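You operate a simulated robot arm through the tools that you are given. There is no shell and no other tool.

You run a simulated robot arm. Do the job below in one go: nothing can be reset, and whatever is moved stays where it is left.

TASK
Give the orange jar three measures of clay and mix till light gold.
Fine: measure knob back to its red mark; mix at the viewer and leave the jar there, mixer off.

It is judged by the outcome, as a careful person would: the job done as asked, and still so three seconds after it is handed in. It fails if anything else is knocked over, pushed out of place, dropped, spilled or broken.

THE ROBOT
A 7-joint arm with a three-finger gripper, fixed in place. Base frame: the origin is on the floor under the middle of its stand, x ahead of it, y to its left, z up; the work surface is at about z = 700. Lengths are in mm, angles in rad, forces in N, time in s.
It reaches about 1342 mm from its shoulder. Its first joint turns from -2.897 to 2.897 rad. Payload 2.69 kg.
The TCP is the grasp point between the finger pads, 30 mm short of the fingertips. In the tool frame z runs along the fingers and y along their closing line. The gripper opens to 128 mm; its body begins 117 mm behind the TCP.
Orientation is told as [roll, pitch, yaw] about the base's x, y, z axes, in that order, counted from this pose: with the fingers straight down and closing along the base's y, the tool's x points along the base's -x, its y along +y and its z along -z.

THE INTERFACE
- The arm moves only by the tool step_arm. Its argument "steps" is a list of rows, each an object of numbers (a shift or turn left out is 0, a gripper value left out holds the last): "dx", "dy", "dz": the shift along the tool's x, y, z in units of 100 mm (1.0 is 100 mm); "wx", "wy", "wz": the turn, a rotation vector about the tool's x, y, z in units of 120 degrees (1.0 is 120 degrees); "claw": the opening, from 0 (shut) to 1 (fully open). In form: [{"dx": .., "dy": .., "dz": .., "wx": .., "wy": .., "wz": .., "claw": ..}, ...]. A call has 1 to 20 rows; each row is the pose to reach, as a shift and turn from the pose commanded when the call began, along the tool's axes at that moment. A call with a number of a shift or a turn outside -1 to 1 is refused whole. Each row takes 0.2 s and may step no farther than 50 mm and 0.15 rad from the row before; otherwise, or with a gripper value out of range, the whole call is refused. A pose out of reach is approached as far as the arm can. The call stops where the force on the tool passes 90 N (or 10 N more than at its start, if that is more) or the arm is blocked; 0.2 s more then pass. The fingers move at their own pace (about 127 mm/s each) and stop on an object; they squeeze with about 43 N. The grip force told is the motor's: it shows also when the fingers shut on nothing. Time passes only in rows, and 0.2 s behind the last, so rows that repeat a pose let the fingers close. The reply holds the time, the measured pose of the TCP, the force on the tool along the base axes, the opening and the grip force, in the units named above and with some noise, with the torque about the TCP (base axes, N m) and any sound that the robot's microphone picked up.
- Cameras (640 x 400 px; columns grow to the right, rows downward): "scene" is fixed at [218.7, 644.9, 1429.6]; the picture's right is [-0.62, -0.79, 0.00], its down [-0.34, 0.27, -0.90] and it looks along [0.71, -0.56, -0.43] (base axes); focal length 327 px, centre (320, 200). "wrist" rides on the gripper at [58, 54, -131] in the tool frame; the picture's right is [-0.68, 0.74, 0.00], its down [-0.62, -0.57, -0.55] and it looks along [-0.40, -0.37, 0.84] (tool axes); focal length 234 px, centre (320, 200). There is no depth. A picture from a camera that has moved, and an enlarged one, comes with that camera's place and axes in the base frame and with its lens. The place of the scene camera against the robot may be out by one fixed shift of up to 12 mm in any direction.
- grab_frame(camera): a new picture of that camera. It takes no simulated time.
- move_column(by): moves the trunk up (or, below 0, down) by that many mm; the arm rides with it, the base frame stays. It gives what a move gives, with no picture.
- zoom(camera, box): a new picture of the part [left, top, right, bottom] of that camera's present view, enlarged. It takes no simulated time.
- hand_in(): hands the job in; it is judged then, once.

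Places have to be worked out from the pictures, the camera data and where the tool is seen. Open the gripper and draw the arm clear of the work before you hand the job in, unless the task says otherwise.

The tools are called as a command line: name --argument value ..., lists and objects as JSON in quotes. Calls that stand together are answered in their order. step_arm: Moves the arm, as the interface text tells. Its arguments: {"type":"object","properties":{"steps":{"type":"array","items":{"type":"object","properties":{"dx":{"type":"number"},"dy":{"type":"number"},"dz":{"type":"number"},"wx":{"type":"number"},"wy":{"type":"number"},"wz":{"type":"number"},"claw":{"type":"number"}}}}},"required":["steps"]} The other tools are called the same way: move_column (by) moves the trunk up or down; grab_frame (camera) takes a picture; zoom (camera, box) takes an enlarged picture of a part of a camera's view; hand_in () hands the job in.

At the start:

```text
clock: 0.0
position: [669.1, -52.5, 1226.1]
ee_rot: [0.0, 0.0, -0.001]
force: [-0.4, 0.1, 0.1]
moment: [0.01, 0.0, 0.0]
grip_width: 128.2
gripper_force: 0.0
trunk travel left (down, up): [-150.0, 200.0]
```

scene: 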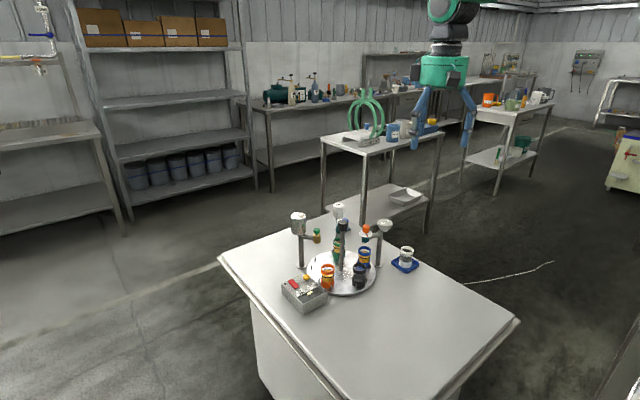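
wrist: 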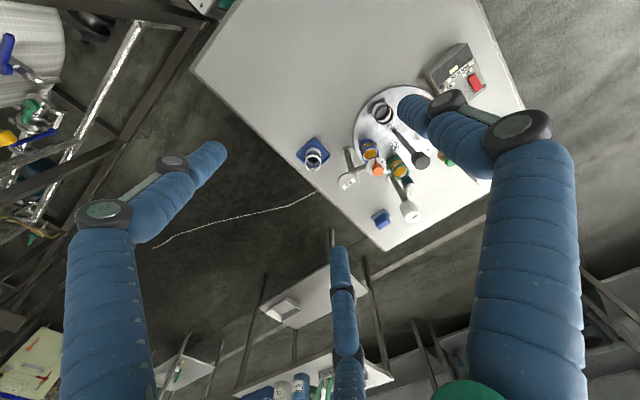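

I'll start by taking enlarged views of the table setup to identify the jars, dispensers, knobs and mixer.

zoom --camera "scene" --box '[260, 190, 440, 320]'

zoom --camera "wrist" --box '[280, 30, 520, 240]'

zoom --camera "scene" --box '[270, 250, 350, 320]'

zoom --camera "scene" --box '[280, 200, 350, 260]'

zoom --camera "scene" --box '[340, 210, 430, 290]'

```text
3.08 times, centred on (350, 255) of scene
camera zoom: at [218.7, 644.9, 1429.6], right [-0.62, -0.79, 0.0], down [-0.34, 0.27, -0.9], along [0.71, -0.56, -0.43], focal length 1006 px, centre (228, 31)
```

zoom: 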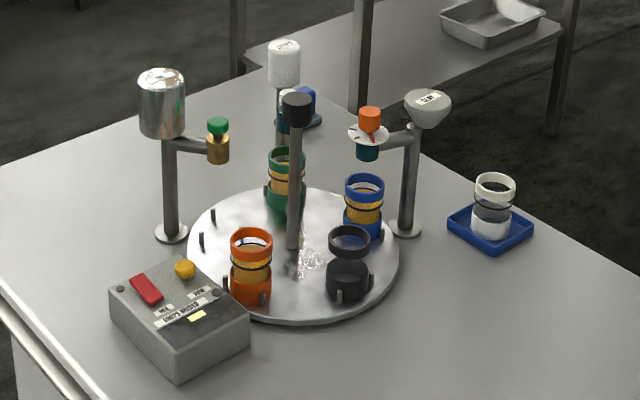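

```text
1.90 times, centred on (400, 135) of wrist
camera zoom: at [610.9, -0.2, 1356.2], right [0.68, 0.74, 0.0], down [0.62, -0.57, 0.55], along [0.4, -0.37, -0.84], focal length 446 px, centre (168, 324)
```

zoom: 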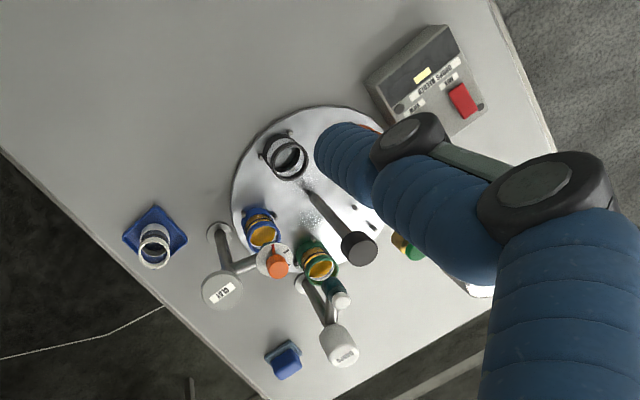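

```text
5.71 times, centred on (310, 285) of scene
camera zoom: at [218.7, 644.9, 1429.6], right [-0.62, -0.79, 0.0], down [-0.34, 0.27, -0.9], along [0.71, -0.56, -0.43], focal length 1868 px, centre (377, -286)
```

zoom: 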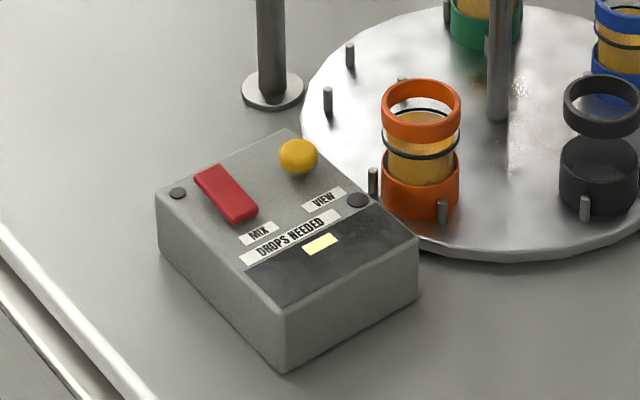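

```text
6.67 times, centred on (315, 230) of scene
camera zoom: at [218.7, 644.9, 1429.6], right [-0.62, -0.79, 0.0], down [-0.34, 0.27, -0.9], along [0.71, -0.56, -0.43], focal length 2179 px, centre (353, 0)
```

zoom: 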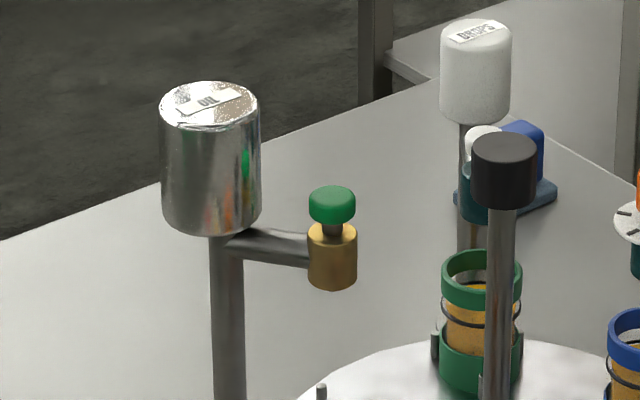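

```text
5.00 times, centred on (385, 250) of scene
camera zoom: at [218.7, 644.9, 1429.6], right [-0.62, -0.79, 0.0], down [-0.34, 0.27, -0.9], along [0.71, -0.56, -0.43], focal length 1634 px, centre (-5, -50)
```

zoom: 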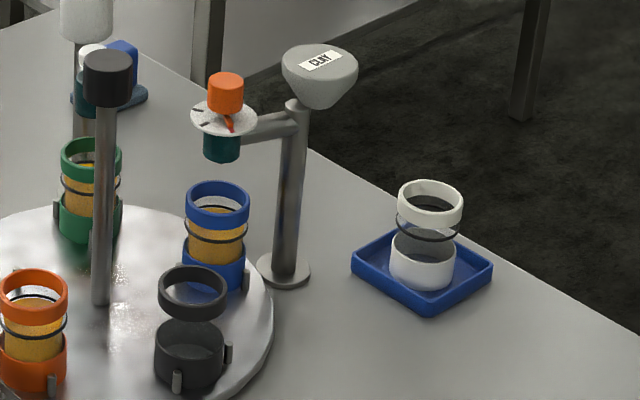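

The setup shows a carousel with orange, black, blue and green jars, dispensers for oil, drops and clay, and a control box. I'll zoom in more tightly to read the labels and dial marks.

zoom --camera "scene" --box '[278, 268, 328, 314]'

zoom --camera "scene" --box '[355, 215, 405, 255]'

zoom --camera "wrist" --box '[420, 35, 500, 105]'

zoom --camera "wrist" --box '[330, 80, 460, 190]'

zoom --camera "wrist" --box '[330, 130, 440, 230]'

zoom --camera "scene" --box '[325, 195, 365, 250]'

```text
8.70 times, centred on (303, 291) of scene
camera zoom: at [218.7, 644.9, 1429.6], right [-0.62, -0.79, 0.0], down [-0.34, 0.27, -0.9], along [0.71, -0.56, -0.43], focal length 2842 px, centre (468, -591)
```

zoom: 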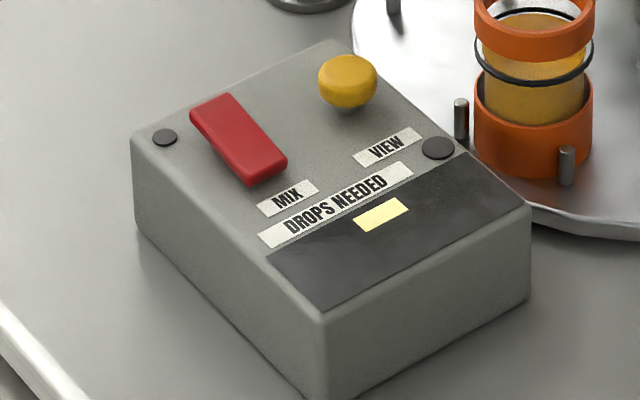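

```text
10.00 times, centred on (380, 235) of scene
camera zoom: at [218.7, 644.9, 1429.6], right [-0.62, -0.79, 0.0], down [-0.34, 0.27, -0.9], along [0.71, -0.56, -0.43], focal length 3268 px, centre (-280, -150)
```

zoom: 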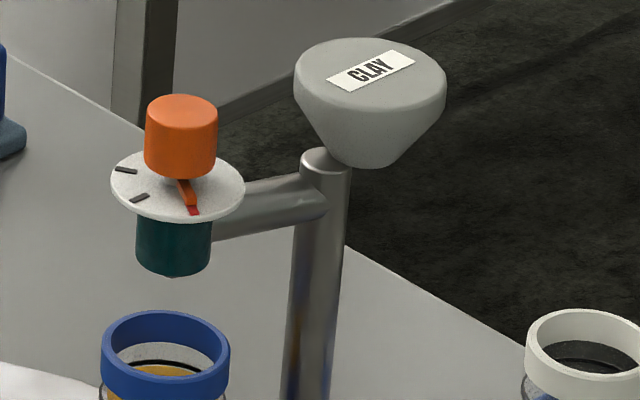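

```text
5.71 times, centred on (460, 70) of wrist
camera zoom: at [610.9, -0.2, 1356.2], right [0.68, 0.74, 0.0], down [0.62, -0.57, 0.55], along [0.4, -0.37, -0.84], focal length 1338 px, centre (-480, 943)
```

zoom: 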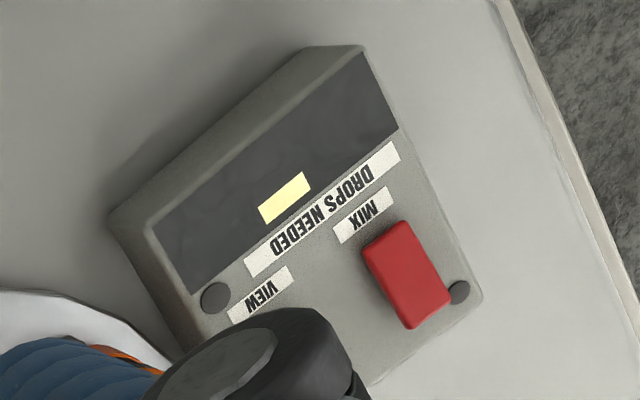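

```text
3.64 times, centred on (395, 135) of wrist
camera zoom: at [610.9, -0.2, 1356.2], right [0.68, 0.74, 0.0], down [0.62, -0.57, 0.55], along [0.4, -0.37, -0.84], focal length 852 px, centre (47, 436)
```

zoom: 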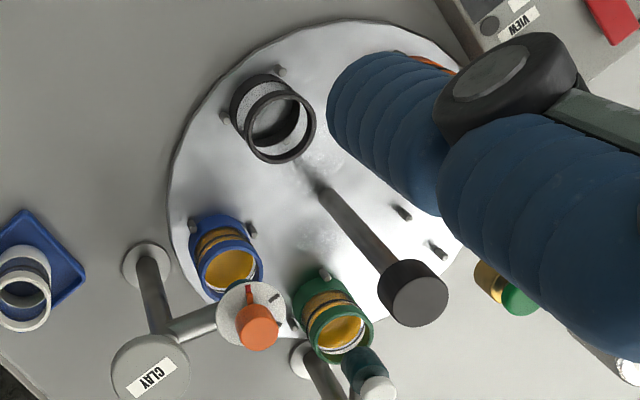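

```text
4.00 times, centred on (385, 180) of wrist
camera zoom: at [610.9, -0.2, 1356.2], right [0.68, 0.74, 0.0], down [0.62, -0.57, 0.55], along [0.4, -0.37, -0.84], focal length 937 px, centre (60, 280)
```

zoom: 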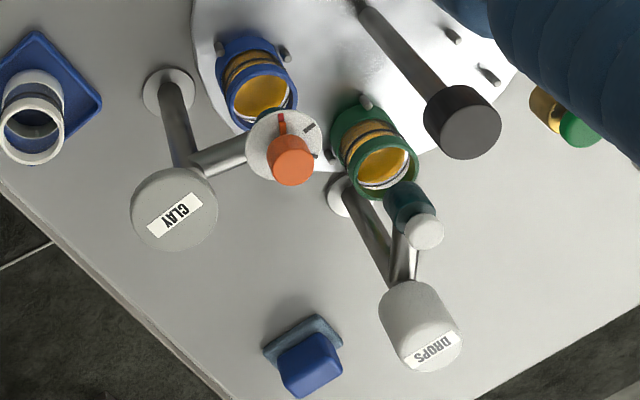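

```text
7.27 times, centred on (345, 222) of scene
camera zoom: at [218.7, 644.9, 1429.6], right [-0.62, -0.79, 0.0], down [-0.34, 0.27, -0.9], along [0.71, -0.56, -0.43], focal length 2377 px, centre (138, 36)
```

zoom: 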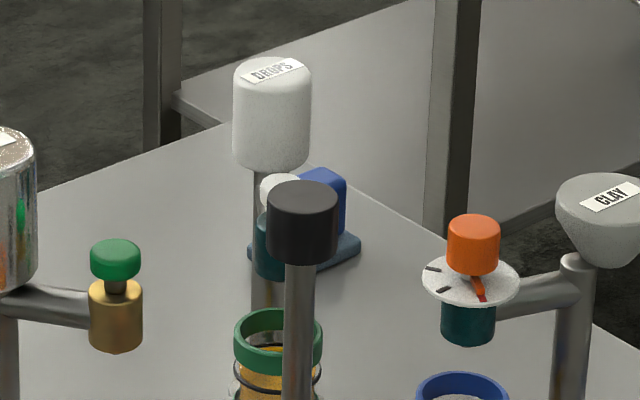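

The clay dial is at roughly (869, -62, 857), with the carousel centre near (900, 15). I'll move the wrist camera closer, keeping the fingertips well above everything (tallest part about z 910), to see the dial and stations.

step_arm --steps '[{"dx": -0.25, "dz": 0.25, "claw": 1}, {"dx": -0.5, "dz": 0.5}, {"dx": -0.75, "dz": 0.75}, {"dx": -1.0, "dz": 1.0}]'

```text
clock: 1.0
position: [770.8, -52.7, 1125.2]
ee_rot: [-0.001, -0.001, -0.001]
force: [-0.7, 0.1, 0.2]
moment: [0.0, -0.03, -0.01]
grip_width: 128.2
gripper_force: 0.0
trunk travel left (down, up): [-150.0, 200.0]
```

The move tracked well. I'll continue to about (860, -56, 1035) to look at the clay dial.

step_arm --steps '[{"dx": -0.23, "dz": 0.22}, {"dx": -0.46, "dz": 0.45}, {"dx": -0.69, "dz": 0.68}, {"dx": -0.91, "dz": 0.9}]'

grab_frame --camera "wrist"

grab_frame --camera "scene"

```text
clock: 2.0
position: [860.4, -54.6, 1036.4]
ee_rot: [0.0, 0.0, 0.0]
force: [0.0, -0.4, -1.2]
moment: [0.01, -0.05, 0.01]
grip_width: 128.0
gripper_force: 0.0
trunk travel left (down, up): [-150.0, 200.0]
```

```text
taken
camera wrist: at [800.6, -1.4, 1166.3], right [0.68, 0.74, 0.0], down [0.62, -0.57, 0.55], along [0.4, -0.37, -0.84], focal length 234 px, centre (320, 200)
```

wrist: 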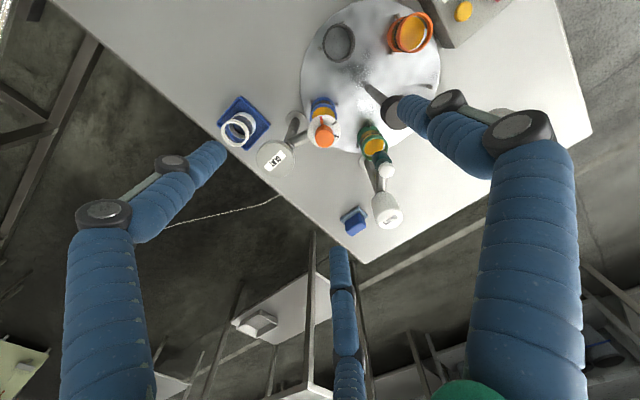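

```text
taken
```

scene: 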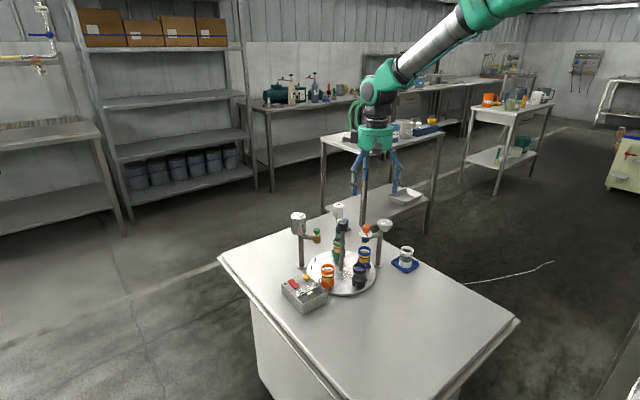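

Now zooming the wrist view on the dial and on the carousel stations.

zoom --camera "wrist" --box '[285, 95, 365, 155]'

zoom --camera "wrist" --box '[290, 0, 520, 140]'

zoom --camera "wrist" --box '[340, 100, 430, 180]'

```text
6.67 times, centred on (325, 125) of wrist
camera zoom: at [800.6, -1.4, 1166.3], right [0.68, 0.74, 0.0], down [0.62, -0.57, 0.55], along [0.4, -0.37, -0.84], focal length 1561 px, centre (287, 700)
```

zoom: 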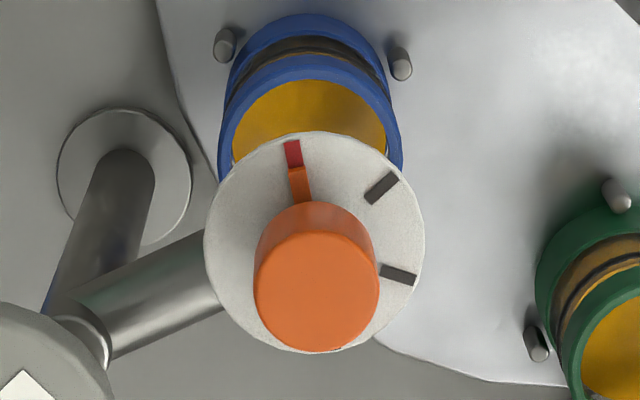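

```text
2.78 times, centred on (405, 70) of wrist
camera zoom: at [800.6, -1.4, 1166.3], right [0.68, 0.74, 0.0], down [0.62, -0.57, 0.55], along [0.4, -0.37, -0.84], focal length 652 px, centre (84, 562)
```

zoom: 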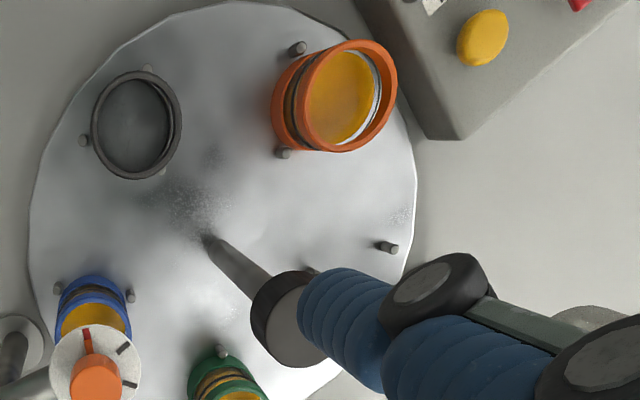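

```text
5.00 times, centred on (385, 140) of wrist
camera zoom: at [800.6, -1.4, 1166.3], right [0.68, 0.74, 0.0], down [0.62, -0.57, 0.55], along [0.4, -0.37, -0.84], focal length 1171 px, centre (-5, 500)
```

zoom: 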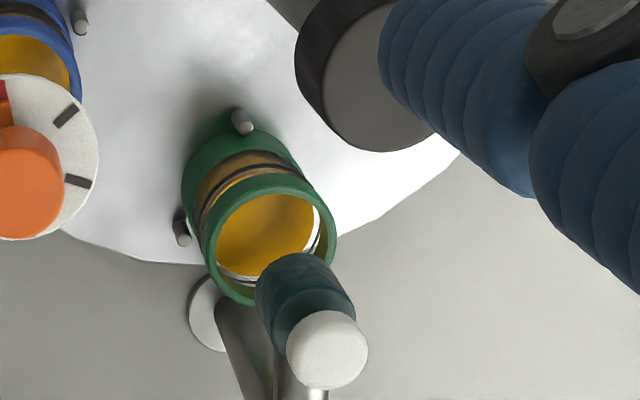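

The dial shows the red mark plus at least two ticks (about 60° apart), possibly more hidden behind the knob. I'll turn the wrist 90° to see it from another side, which also tests the joint range.

step_arm --steps '[{"wz": -0.07}, {"wz": -0.14}, {"wz": -0.21}, {"wz": -0.28}, {"wz": -0.35}, {"wz": -0.42}, {"wz": -0.49}, {"wz": -0.56}, {"wz": -0.63}, {"wz": -0.7}, {"wz": -0.75}]'

grab_frame --camera "wrist"

```text
clock: 4.4
position: [861.2, -52.1, 1036.0]
ee_rot: [0.001, 0.0, 1.576]
force: [-0.2, -0.1, 0.0]
moment: [-0.03, -0.01, 0.03]
grip_width: 128.3
gripper_force: 0.1
trunk travel left (down, up): [-150.0, 200.0]
```

```text
taken
camera wrist: at [806.3, -111.6, 1165.8], right [-0.74, 0.67, 0.0], down [0.56, 0.62, 0.55], along [0.37, 0.41, -0.84], focal length 234 px, centre (320, 200)
```

wrist: 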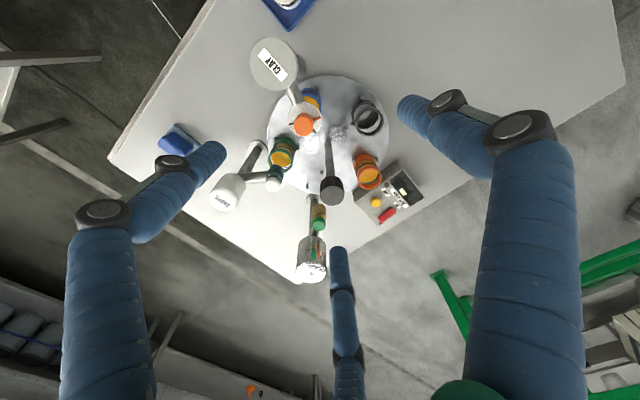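

Good: yaw +1.576 reached and this view shows the whole rig clear of the fingers. I'll zoom into the parts.

zoom --camera "wrist" --box '[250, 70, 410, 210]'

zoom --camera "wrist" --box '[270, 80, 350, 150]'

zoom --camera "wrist" --box '[345, 150, 435, 230]'

zoom --camera "wrist" --box '[260, 150, 360, 240]'

```text
2.86 times, centred on (330, 140) of wrist
camera zoom: at [806.3, -111.6, 1165.8], right [-0.74, 0.67, 0.0], down [0.56, 0.62, 0.55], along [0.37, 0.41, -0.84], focal length 669 px, centre (291, 371)
```

zoom: 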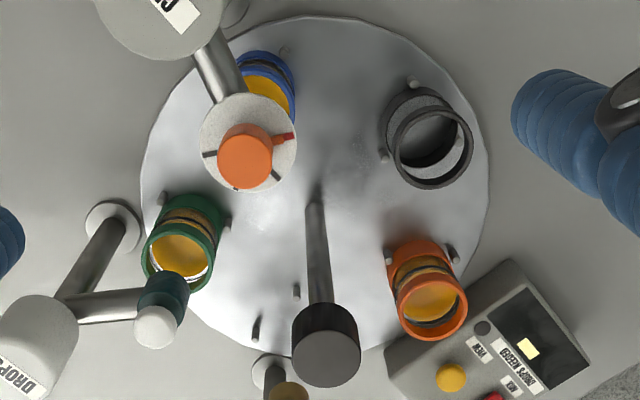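

```text
5.71 times, centred on (310, 115) of wrist
camera zoom: at [806.3, -111.6, 1165.8], right [-0.74, 0.67, 0.0], down [0.56, 0.62, 0.55], along [0.37, 0.41, -0.84], focal length 1338 px, centre (377, 686)
```

zoom: 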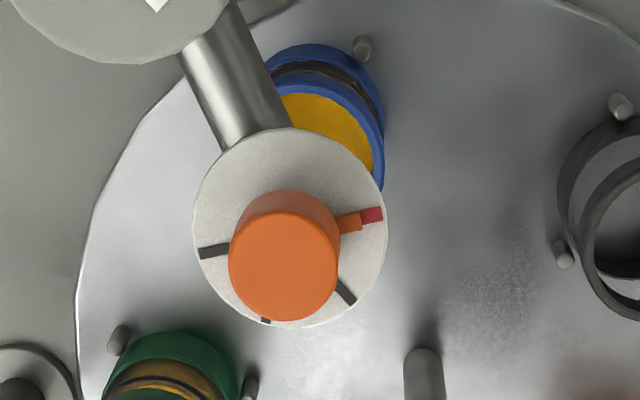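

```text
5.00 times, centred on (390, 190) of wrist
camera zoom: at [806.3, -111.6, 1165.8], right [-0.74, 0.67, 0.0], down [0.56, 0.62, 0.55], along [0.37, 0.41, -0.84], focal length 1171 px, centre (-30, 250)
```

zoom: 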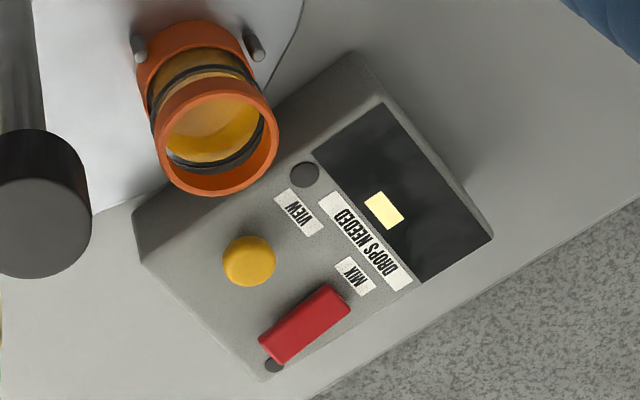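

```text
4.44 times, centred on (310, 195) of wrist
camera zoom: at [806.3, -111.6, 1165.8], right [-0.74, 0.67, 0.0], down [0.56, 0.62, 0.55], along [0.37, 0.41, -0.84], focal length 1041 px, centre (364, 222)
```

zoom: 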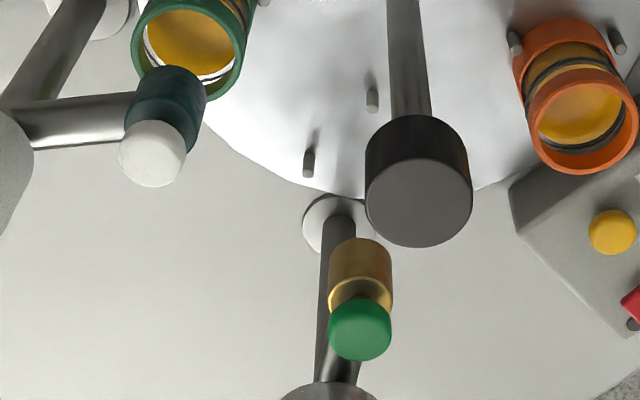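

The dial has the red mark plus three ticks at 60°, 120° and 180° clockwise from above, so it reads 0–1–2–3 measures. The stations sit at 72° spacing (viewer 108°, clay 252°), so the carousel must turn +144°; I'll check that the wrist can reach that yaw in free air.

step_arm --steps '[{"wz": -0.07}, {"wz": -0.14}, {"wz": -0.21}, {"wz": -0.28}, {"wz": -0.35}, {"wz": -0.42}, {"wz": -0.49}, {"wz": -0.53}]'

grab_frame --camera "wrist"

```text
clock: 6.2
position: [860.0, -53.0, 1036.4]
ee_rot: [0.0, -0.002, 2.684]
force: [0.0, -1.3, 0.8]
moment: [0.01, 0.0, -0.01]
grip_width: 128.0
gripper_force: 0.1
trunk travel left (down, up): [-150.0, 200.0]
```

```text
taken
camera wrist: at [888.7, -128.1, 1166.5], right [-0.93, -0.36, 0.0], down [-0.3, 0.78, 0.55], along [-0.2, 0.51, -0.84], focal length 234 px, centre (320, 200)
```

wrist: 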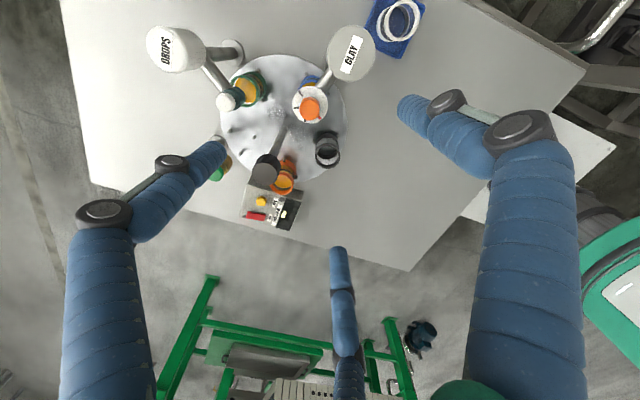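

Yaw 2.68 is reachable. I'll grab detail views from this side too (dial, box).

zoom --camera "wrist" --box '[230, 150, 320, 240]'

zoom --camera "wrist" --box '[275, 70, 345, 130]'

zoom --camera "wrist" --box '[200, 40, 360, 200]'

```text
4.44 times, centred on (275, 195) of wrist
camera zoom: at [888.7, -128.1, 1166.5], right [-0.93, -0.36, 0.0], down [-0.3, 0.78, 0.55], along [-0.2, 0.51, -0.84], focal length 1041 px, centre (520, 222)
```

zoom: 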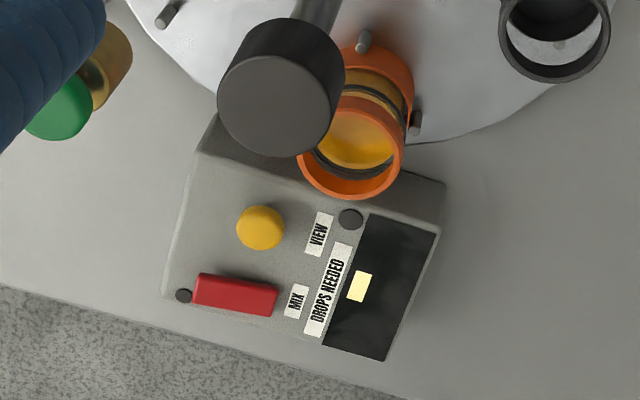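

```text
6.67 times, centred on (310, 100) of wrist
camera zoom: at [888.7, -128.1, 1166.5], right [-0.93, -0.36, 0.0], down [-0.3, 0.78, 0.55], along [-0.2, 0.51, -0.84], focal length 1561 px, centre (387, 867)
```

zoom: 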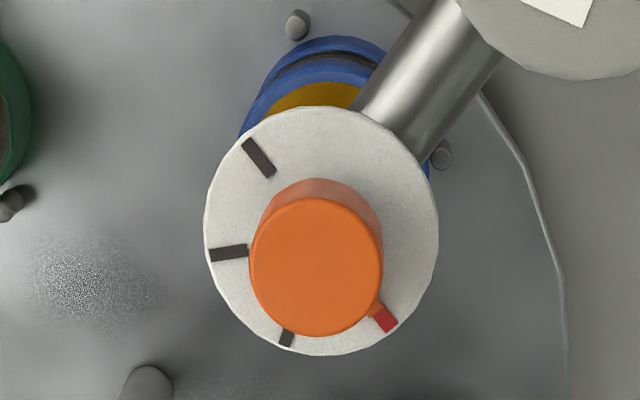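

```text
2.50 times, centred on (280, 120) of wrist
camera zoom: at [888.7, -128.1, 1166.5], right [-0.93, -0.36, 0.0], down [-0.3, 0.78, 0.55], along [-0.2, 0.51, -0.84], focal length 585 px, centre (420, 400)
```

zoom: 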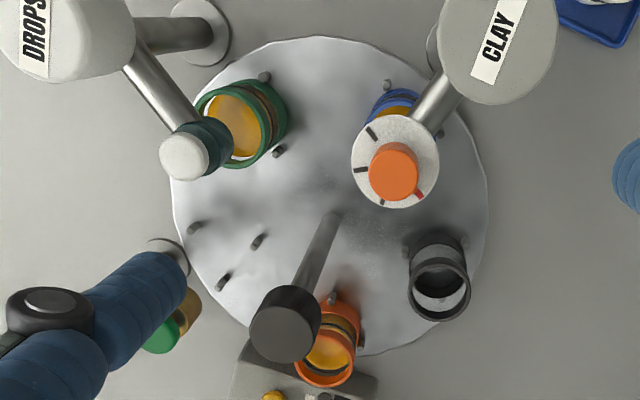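

Geometry from three views: black carousel knob axis ≈ (904.5, 20.5) with its top at z≈901; clay knob axis ≈ (877.5, -65), top z≈869. I'll move above the black knob, partly close the fingers, and turn back toward yaw 0 to leave room for the turn.

step_arm --steps '[{"wz": 0.067, "dx": 0.005, "dy": -0.057, "claw": 0.5}, {"wz": 0.133, "dx": 0.01, "dy": -0.114}, {"wz": 0.2, "dx": 0.015, "dy": -0.17}, {"wz": 0.267, "dx": 0.02, "dy": -0.227}, {"wz": 0.333, "dx": 0.024, "dy": -0.284}, {"wz": 0.4, "dx": 0.029, "dy": -0.34}, {"wz": 0.467, "dx": 0.034, "dy": -0.397}, {"wz": 0.533, "dx": 0.039, "dy": -0.454}, {"wz": 0.6, "dx": 0.044, "dy": -0.51}, {"wz": 0.667, "dx": 0.049, "dy": -0.567}, {"wz": 0.733, "dx": 0.054, "dy": -0.624}, {"wz": 0.8, "dx": 0.058, "dy": -0.68}, {"wz": 0.867, "dx": 0.063, "dy": -0.737}, {"wz": 0.933, "dx": 0.068, "dy": -0.794}, {"wz": 1.0, "dx": 0.0725, "dy": -0.851}]'

step_arm --steps '[{"wz": 0.07}, {"wz": 0.14}, {"wz": 0.21}, {"wz": 0.28}]'

grab_frame --camera "wrist"

zoom --camera "scene" --box '[270, 120, 430, 310]'

```text
clock: 9.4
position: [905.1, 21.3, 1033.8]
ee_rot: [0.0, -0.001, 0.583]
force: [0.3, -0.6, -0.6]
moment: [0.02, 0.01, 0.0]
grip_width: 63.9
gripper_force: 0.0
trunk travel left (down, up): [-150.0, 200.0]
```

```text
clock: 10.4
position: [905.0, 19.5, 1035.4]
ee_rot: [-0.001, -0.001, -0.001]
force: [-0.5, 0.3, -0.3]
moment: [-0.01, -0.01, 0.03]
grip_width: 63.8
gripper_force: 0.0
trunk travel left (down, up): [-150.0, 200.0]
```

```text
taken
camera wrist: at [846.2, 73.4, 1165.9], right [0.68, 0.74, 0.0], down [0.62, -0.57, 0.55], along [0.4, -0.37, -0.84], focal length 234 px, centre (320, 200)
```

wrist: 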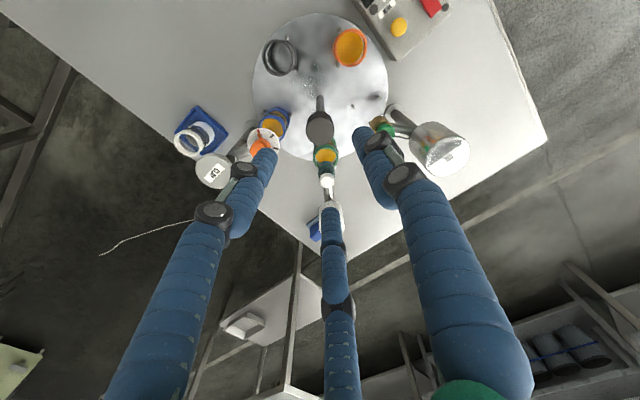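

```text
2.11 times, centred on (350, 215) of scene
camera zoom: at [218.7, 644.9, 1429.6], right [-0.62, -0.79, 0.0], down [-0.34, 0.27, -0.9], along [0.71, -0.56, -0.43], focal length 688 px, centre (257, 168)
```

zoom: 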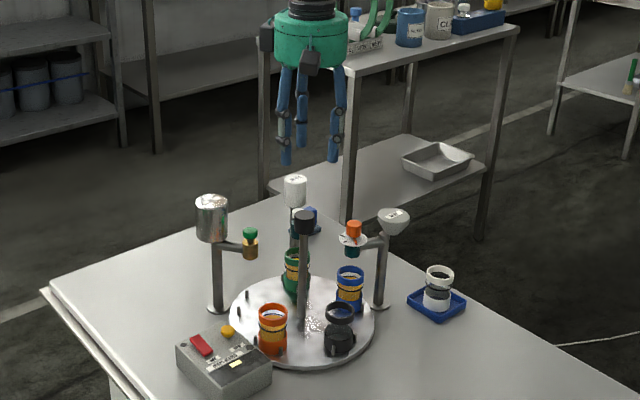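

The gripper looks centred over the black knob. I'll zoom to verify alignment before descending.

zoom --camera "wrist" --box '[280, 85, 360, 150]'

zoom --camera "scene" --box '[310, 125, 380, 220]'

```text
6.15 times, centred on (320, 118) of wrist
camera zoom: at [846.2, 73.4, 1165.9], right [0.68, 0.74, 0.0], down [0.62, -0.57, 0.55], along [0.4, -0.37, -0.84], focal length 1441 px, centre (320, 708)
```

zoom: 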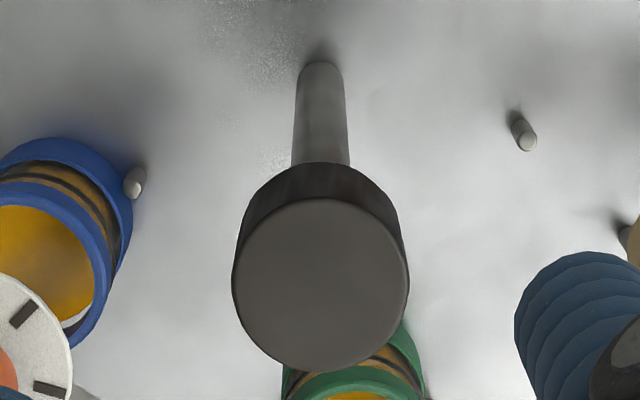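

```text
4.21 times, centred on (345, 172) of scene
camera zoom: at [218.7, 644.9, 1429.6], right [-0.62, -0.79, 0.0], down [-0.34, 0.27, -0.9], along [0.71, -0.56, -0.43], focal length 1376 px, centre (215, 316)
```

zoom: 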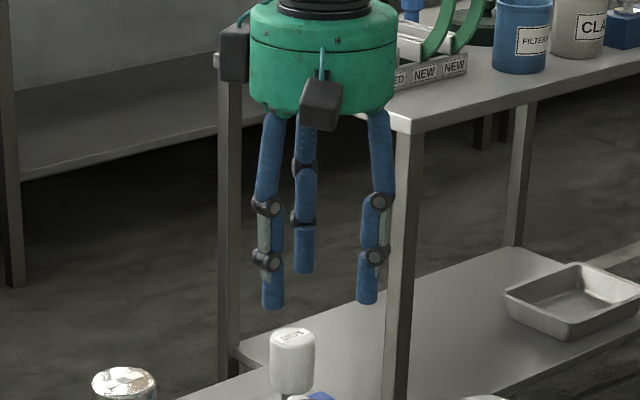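

Alignment is right: knob centred on the tool axis, spanning about z 872–901, 32 mm wide. Descending with fingers half open to grasp at z≈888.

step_arm --steps '[{"dz": 0.25}, {"dz": 0.5}, {"dz": 0.75}, {"dz": 0.9}]'

step_arm --steps '[{"dz": 0.15}, {"dz": 0.3}, {"dz": 0.45}, {"dz": 0.57}]'

zoom --camera "scene" --box '[290, 180, 410, 300]'

grab_frame --camera "wrist"

```text
clock: 11.4
position: [907.3, 19.8, 944.2]
ee_rot: [0.002, 0.0, 0.0]
force: [0.9, -0.1, 0.4]
moment: [0.01, -0.04, 0.01]
grip_width: 64.1
gripper_force: 0.1
trunk travel left (down, up): [-150.0, 200.0]
```

```text
clock: 12.4
position: [906.1, 18.1, 888.4]
ee_rot: [0.001, 0.001, 0.001]
force: [-1.5, -0.1, -0.7]
moment: [0.03, 0.0, 0.01]
grip_width: 63.8
gripper_force: 0.0
trunk travel left (down, up): [-150.0, 200.0]
```

```text
3.33 times, centred on (350, 240) of scene
camera zoom: at [218.7, 644.9, 1429.6], right [-0.62, -0.79, 0.0], down [-0.34, 0.27, -0.9], along [0.71, -0.56, -0.43], focal length 1089 px, centre (220, 67)
```

zoom: 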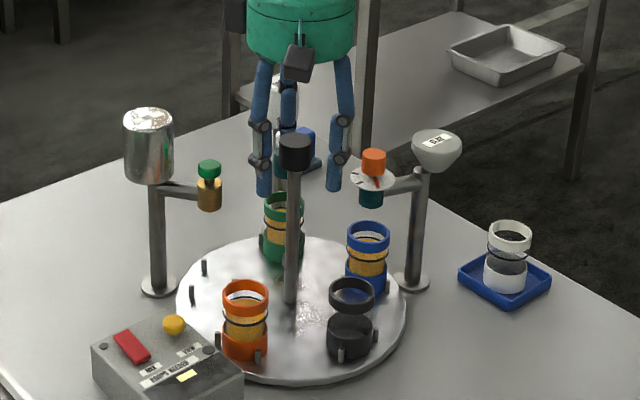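

```text
taken
camera wrist: at [847.6, 71.3, 1019.2], right [0.68, 0.74, 0.0], down [0.62, -0.56, 0.55], along [0.4, -0.37, -0.84], focal length 234 px, centre (320, 200)
```

wrist: 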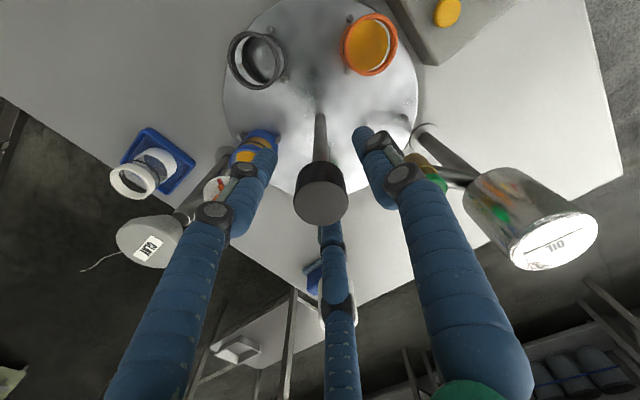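

The fingers surround the knob at z≈888. Closing now and checking the grip.

step_arm --steps '[{"claw": 0.3}, {"claw": 0.2}, {"claw": 0.1}, {"claw": 0}, {"claw": 0}]'

zoom --camera "scene" --box '[290, 180, 410, 300]'

grab_frame --camera "wrist"

```text
clock: 13.6
position: [905.7, 20.3, 887.9]
ee_rot: [0.001, 0.001, 0.002]
force: [-15.6, 27.3, 1.4]
moment: [0.7, 0.47, -0.03]
grip_width: 29.7
gripper_force: 44.6
trunk travel left (down, up): [-150.0, 200.0]
```

```text
3.33 times, centred on (350, 240) of scene
camera zoom: at [218.7, 644.9, 1429.6], right [-0.62, -0.79, 0.0], down [-0.34, 0.27, -0.9], along [0.71, -0.56, -0.43], focal length 1089 px, centre (220, 67)
```

zoom: 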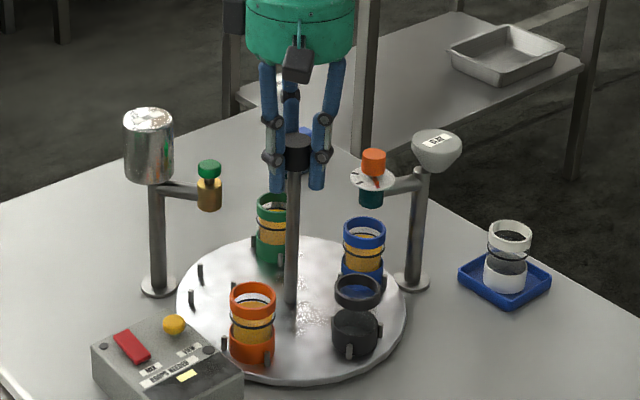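

```text
taken
camera wrist: at [846.3, 73.3, 1019.1], right [0.68, 0.74, 0.0], down [0.62, -0.56, 0.55], along [0.4, -0.37, -0.84], focal length 234 px, centre (320, 200)
```

wrist: 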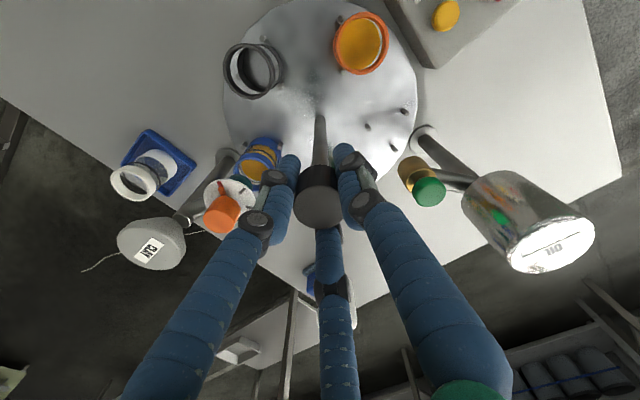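

The gripper holds the knob (width 29.7 mm, 44.6 N) and the carousel followed slightly, confirming this knob turns it. There's a small side load, so I'll ease the tool toward the post axis.

step_arm --steps '[{"dx": 0.008, "dy": 0.012}, {"dx": 0.015, "dy": 0.025}, {"dx": 0.015, "dy": 0.025}]'

```text
clock: 14.4
position: [905.4, 18.4, 887.3]
ee_rot: [0.0, -0.003, 0.002]
force: [2.0, -4.5, -6.4]
moment: [-0.59, -0.3, -0.08]
grip_width: 29.8
gripper_force: 44.9
trunk travel left (down, up): [-150.0, 200.0]
```

Side load is nearly gone. Turning the carousel counter-clockwise (tool wz negative) by 120° with a gentle ramp, then I'll check.

step_arm --steps '[{"wz": -0.02}, {"wz": -0.05}, {"wz": -0.095}, {"wz": -0.15}, {"wz": -0.205}, {"wz": -0.26}, {"wz": -0.315}, {"wz": -0.37}, {"wz": -0.425}, {"wz": -0.48}, {"wz": -0.535}, {"wz": -0.59}, {"wz": -0.645}, {"wz": -0.7}, {"wz": -0.755}, {"wz": -0.81}, {"wz": -0.865}, {"wz": -0.92}, {"wz": -0.97}, {"wz": -1.0}]'

zoom --camera "scene" --box '[290, 180, 410, 300]'

grab_frame --camera "wrist"

```text
clock: 18.6
position: [905.2, 20.1, 888.2]
ee_rot: [-0.001, -0.001, 2.096]
force: [20.4, -37.2, 7.2]
moment: [-0.5, 0.34, -0.03]
grip_width: 29.6
gripper_force: 45.2
trunk travel left (down, up): [-150.0, 200.0]
```

```text
3.33 times, centred on (350, 240) of scene
camera zoom: at [218.7, 644.9, 1429.6], right [-0.62, -0.79, 0.0], down [-0.34, 0.27, -0.9], along [0.71, -0.56, -0.43], focal length 1089 px, centre (220, 67)
```

zoom: 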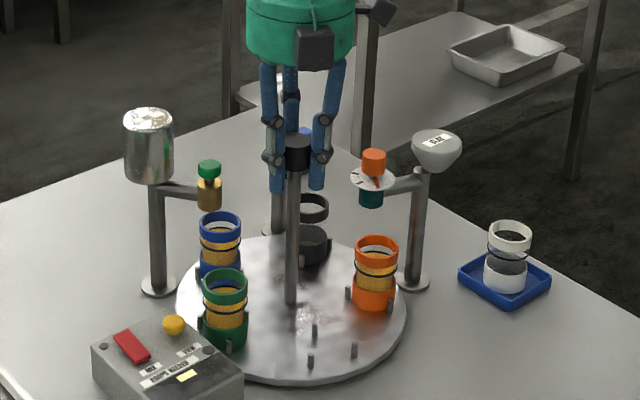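

```text
taken
camera wrist: at [887.0, -57.7, 1018.9], right [-0.98, 0.22, 0.0], down [0.18, 0.82, 0.55], along [0.12, 0.54, -0.84], focal length 234 px, centre (320, 200)
```

wrist: 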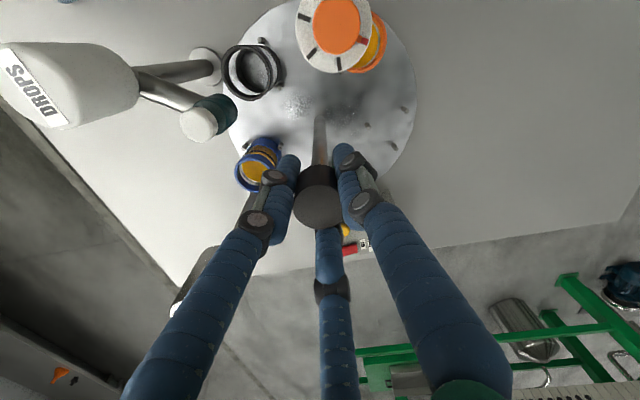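

The carousel followed with no slip; orange is now about 18° short of the clay station (blue's former place in the scene view). Turning the remaining ~18° and comparing.

step_arm --steps '[{"wz": -0.03}, {"wz": -0.07}, {"wz": -0.11}, {"wz": -0.14}, {"wz": -0.15}]'

zoom --camera "scene" --box '[290, 180, 410, 300]'

grab_frame --camera "wrist"

```text
clock: 19.8
position: [905.2, 20.2, 887.2]
ee_rot: [-0.002, 0.001, 2.407]
force: [31.6, -46.4, 6.1]
moment: [-0.34, -0.2, -0.05]
grip_width: 29.6
gripper_force: 44.3
trunk travel left (down, up): [-150.0, 200.0]
```

```text
3.33 times, centred on (350, 240) of scene
camera zoom: at [218.7, 644.9, 1429.6], right [-0.62, -0.79, 0.0], down [-0.34, 0.27, -0.9], along [0.71, -0.56, -0.43], focal length 1089 px, centre (220, 67)
```

zoom: 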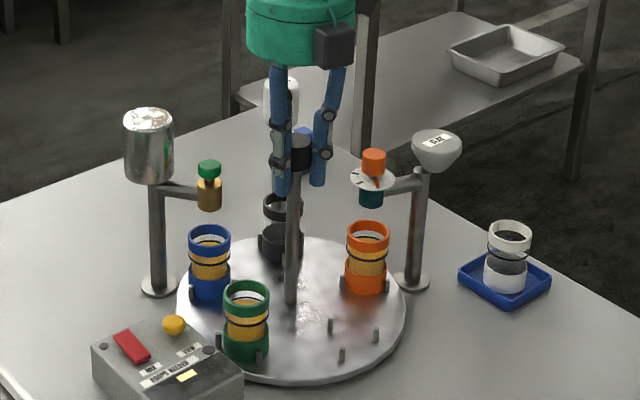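

```text
taken
camera wrist: at [911.6, -59.2, 1018.9], right [-1.0, -0.09, 0.0], down [-0.08, 0.83, 0.55], along [-0.05, 0.55, -0.84], focal length 234 px, centre (320, 200)
```

wrist: 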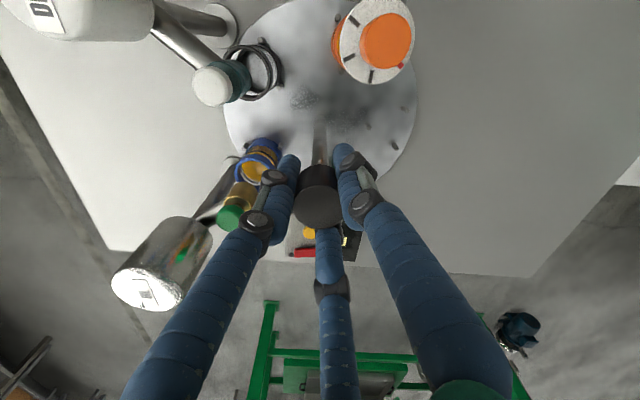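

Orange's top ring now sits where blue's was. I'll relieve the side load on the post (~56 N) by shifting a few mm, and zoom to check alignment under the clay spout.

step_arm --steps '[{"dx": 0.015, "dy": 0.004}, {"dx": 0.03, "dy": 0.007}, {"dx": 0.042, "dy": 0.01}]'

zoom --camera "scene" --box '[340, 210, 430, 290]'

zoom --camera "scene" --box '[355, 215, 405, 255]'

```text
clock: 20.6
position: [905.0, 20.3, 887.5]
ee_rot: [0.0, -0.001, 2.411]
force: [15.1, -4.4, 14.7]
moment: [0.35, 0.02, -0.04]
grip_width: 29.8
gripper_force: 45.2
trunk travel left (down, up): [-150.0, 200.0]
```

```text
5.00 times, centred on (385, 250) of scene
camera zoom: at [218.7, 644.9, 1429.6], right [-0.62, -0.79, 0.0], down [-0.34, 0.27, -0.9], along [0.71, -0.56, -0.43], focal length 1634 px, centre (-5, -50)
```

zoom: 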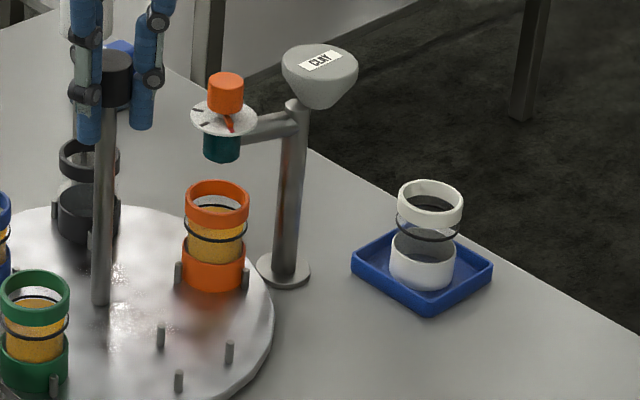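

```text
10.00 times, centred on (380, 235) of scene
camera zoom: at [218.7, 644.9, 1429.6], right [-0.62, -0.79, 0.0], down [-0.34, 0.27, -0.9], along [0.71, -0.56, -0.43], focal length 3268 px, centre (-280, -150)
```

zoom: 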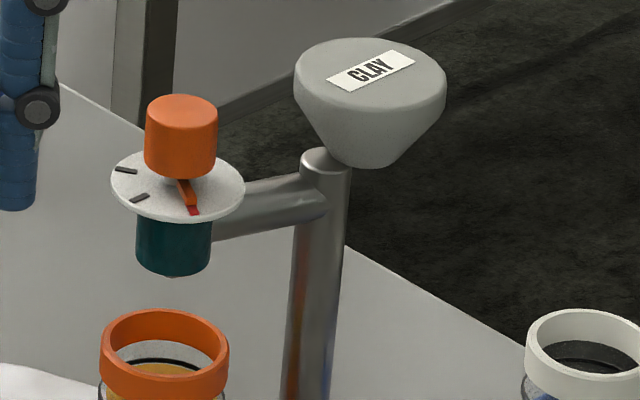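

Orange's ring matches blue's former position to within a pixel, so it is at the clay station. Releasing the knob gently and checking nothing shifts.

step_arm --steps '[{"claw": 0.27}, {"claw": 0.32}, {"claw": 0.4}, {"claw": 0.5}, {"claw": 0.5}]'

zoom --camera "scene" --box '[340, 210, 430, 290]'

grab_frame --camera "wrist"

```text
clock: 21.8
position: [906.7, 18.7, 888.0]
ee_rot: [0.0, -0.001, 2.409]
force: [-0.1, 0.4, 0.5]
moment: [0.01, 0.0, -0.02]
grip_width: 63.8
gripper_force: 0.1
trunk travel left (down, up): [-150.0, 200.0]
```

```text
5.00 times, centred on (385, 250) of scene
camera zoom: at [218.7, 644.9, 1429.6], right [-0.62, -0.79, 0.0], down [-0.34, 0.27, -0.9], along [0.71, -0.56, -0.43], focal length 1634 px, centre (-5, -50)
```

zoom: 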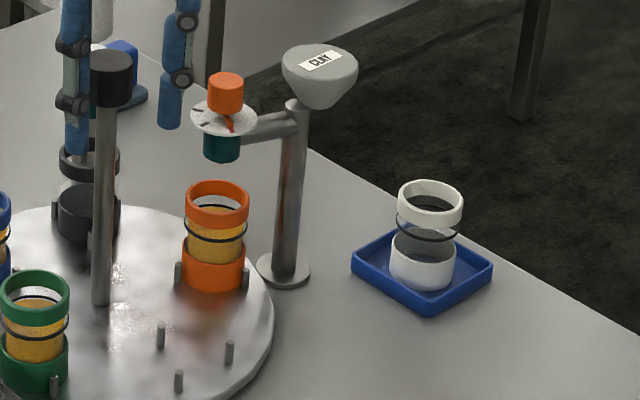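

```text
taken
camera wrist: at [912.4, -61.1, 1018.9], right [-1.0, -0.09, 0.0], down [-0.08, 0.83, 0.55], along [-0.05, 0.55, -0.84], focal length 234 px, centre (320, 200)
```

wrist: 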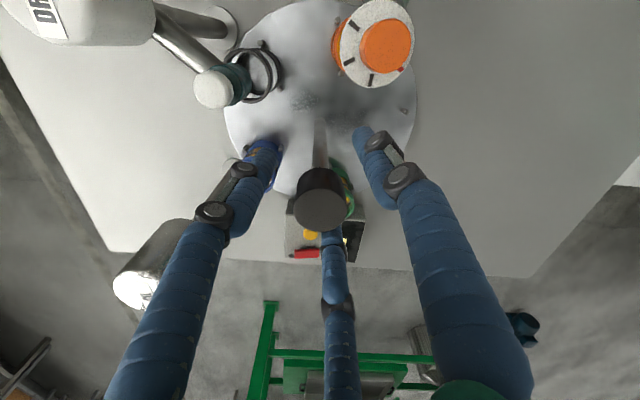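

The carousel held position on release. I'll rise clear, then move above the clay knob at (877.5, -65) with the fingers oriented to avoid the hopper and the pointer.

step_arm --steps '[{"dz": -0.3}, {"dz": -0.65}, {"dz": -1.0}, {"dz": -1.0, "dx": 0.12, "dy": 0.27, "wz": 0.05}, {"dz": -1.0, "dx": 0.24, "dy": 0.54, "wz": 0.11}, {"dz": -1.0, "dx": 0.358, "dy": 0.815, "wz": 0.17}, {"dz": -1.0, "dx": 0.358, "dy": 0.815, "wz": 0.191}]'

grab_frame --camera "wrist"

zoom --camera "wrist" --box '[280, 100, 360, 165]'

zoom --camera "scene" --box '[320, 140, 430, 260]'

```text
clock: 23.4
position: [879.6, -69.1, 988.8]
ee_rot: [0.0, 0.0, 2.009]
force: [0.2, -0.6, -0.2]
moment: [0.04, 0.01, -0.01]
grip_width: 64.3
gripper_force: 0.0
trunk travel left (down, up): [-150.0, 200.0]
```

```text
taken
camera wrist: at [854.3, -144.4, 1119.6], right [-0.95, 0.3, 0.0], down [0.25, 0.8, 0.55], along [0.17, 0.52, -0.84], focal length 234 px, centre (320, 200)
```

wrist: 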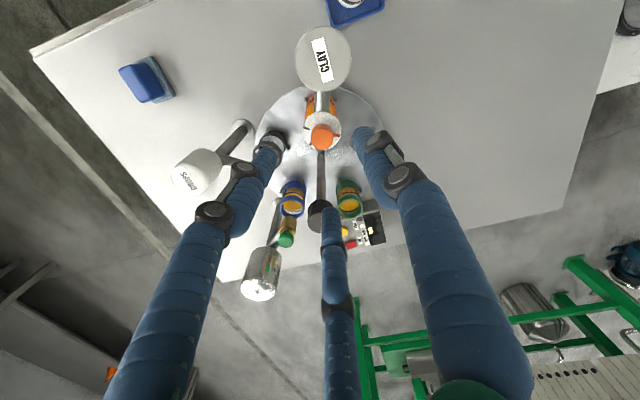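

```text
6.15 times, centred on (320, 132) of wrist
camera zoom: at [854.3, -144.4, 1119.6], right [-0.95, 0.3, 0.0], down [0.25, 0.8, 0.55], along [0.17, 0.52, -0.84], focal length 1441 px, centre (320, 615)
```

zoom: 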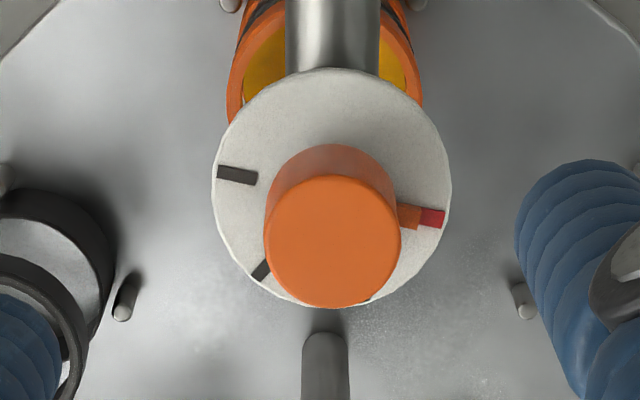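

```text
3.33 times, centred on (375, 200) of scene
camera zoom: at [218.7, 644.9, 1429.6], right [-0.62, -0.79, 0.0], down [-0.34, 0.27, -0.9], along [0.71, -0.56, -0.43], focal length 1089 px, centre (137, 200)
```

zoom: 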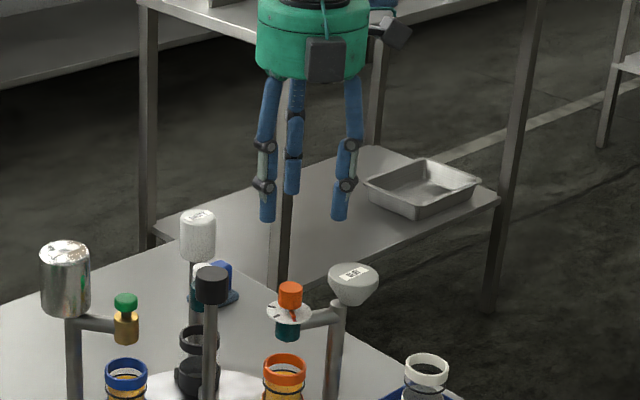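

The image shows the knob about 4–5 mm off the tool axis in +y (pose reading also says y≈-69 rather than -65). I'll hold a moment to see whether the arm settles, then re-measure.

step_arm --steps '[{"wz": 0.0}, {"wz": 0.0}]'

zoom --camera "wrist" --box '[280, 100, 360, 165]'

```text
clock: 24.0
position: [879.4, -67.3, 989.5]
ee_rot: [0.001, 0.001, 2.008]
force: [0.3, -0.7, -0.4]
moment: [0.0, 0.02, -0.05]
grip_width: 63.6
gripper_force: 0.0
trunk travel left (down, up): [-150.0, 200.0]
```

```text
6.15 times, centred on (320, 132) of wrist
camera zoom: at [854.6, -143.9, 1119.7], right [-0.95, 0.3, 0.0], down [0.25, 0.8, 0.55], along [0.16, 0.52, -0.84], focal length 1441 px, centre (320, 615)
```

zoom: 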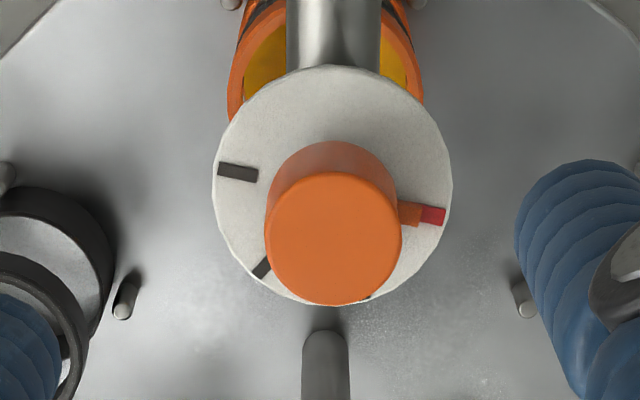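

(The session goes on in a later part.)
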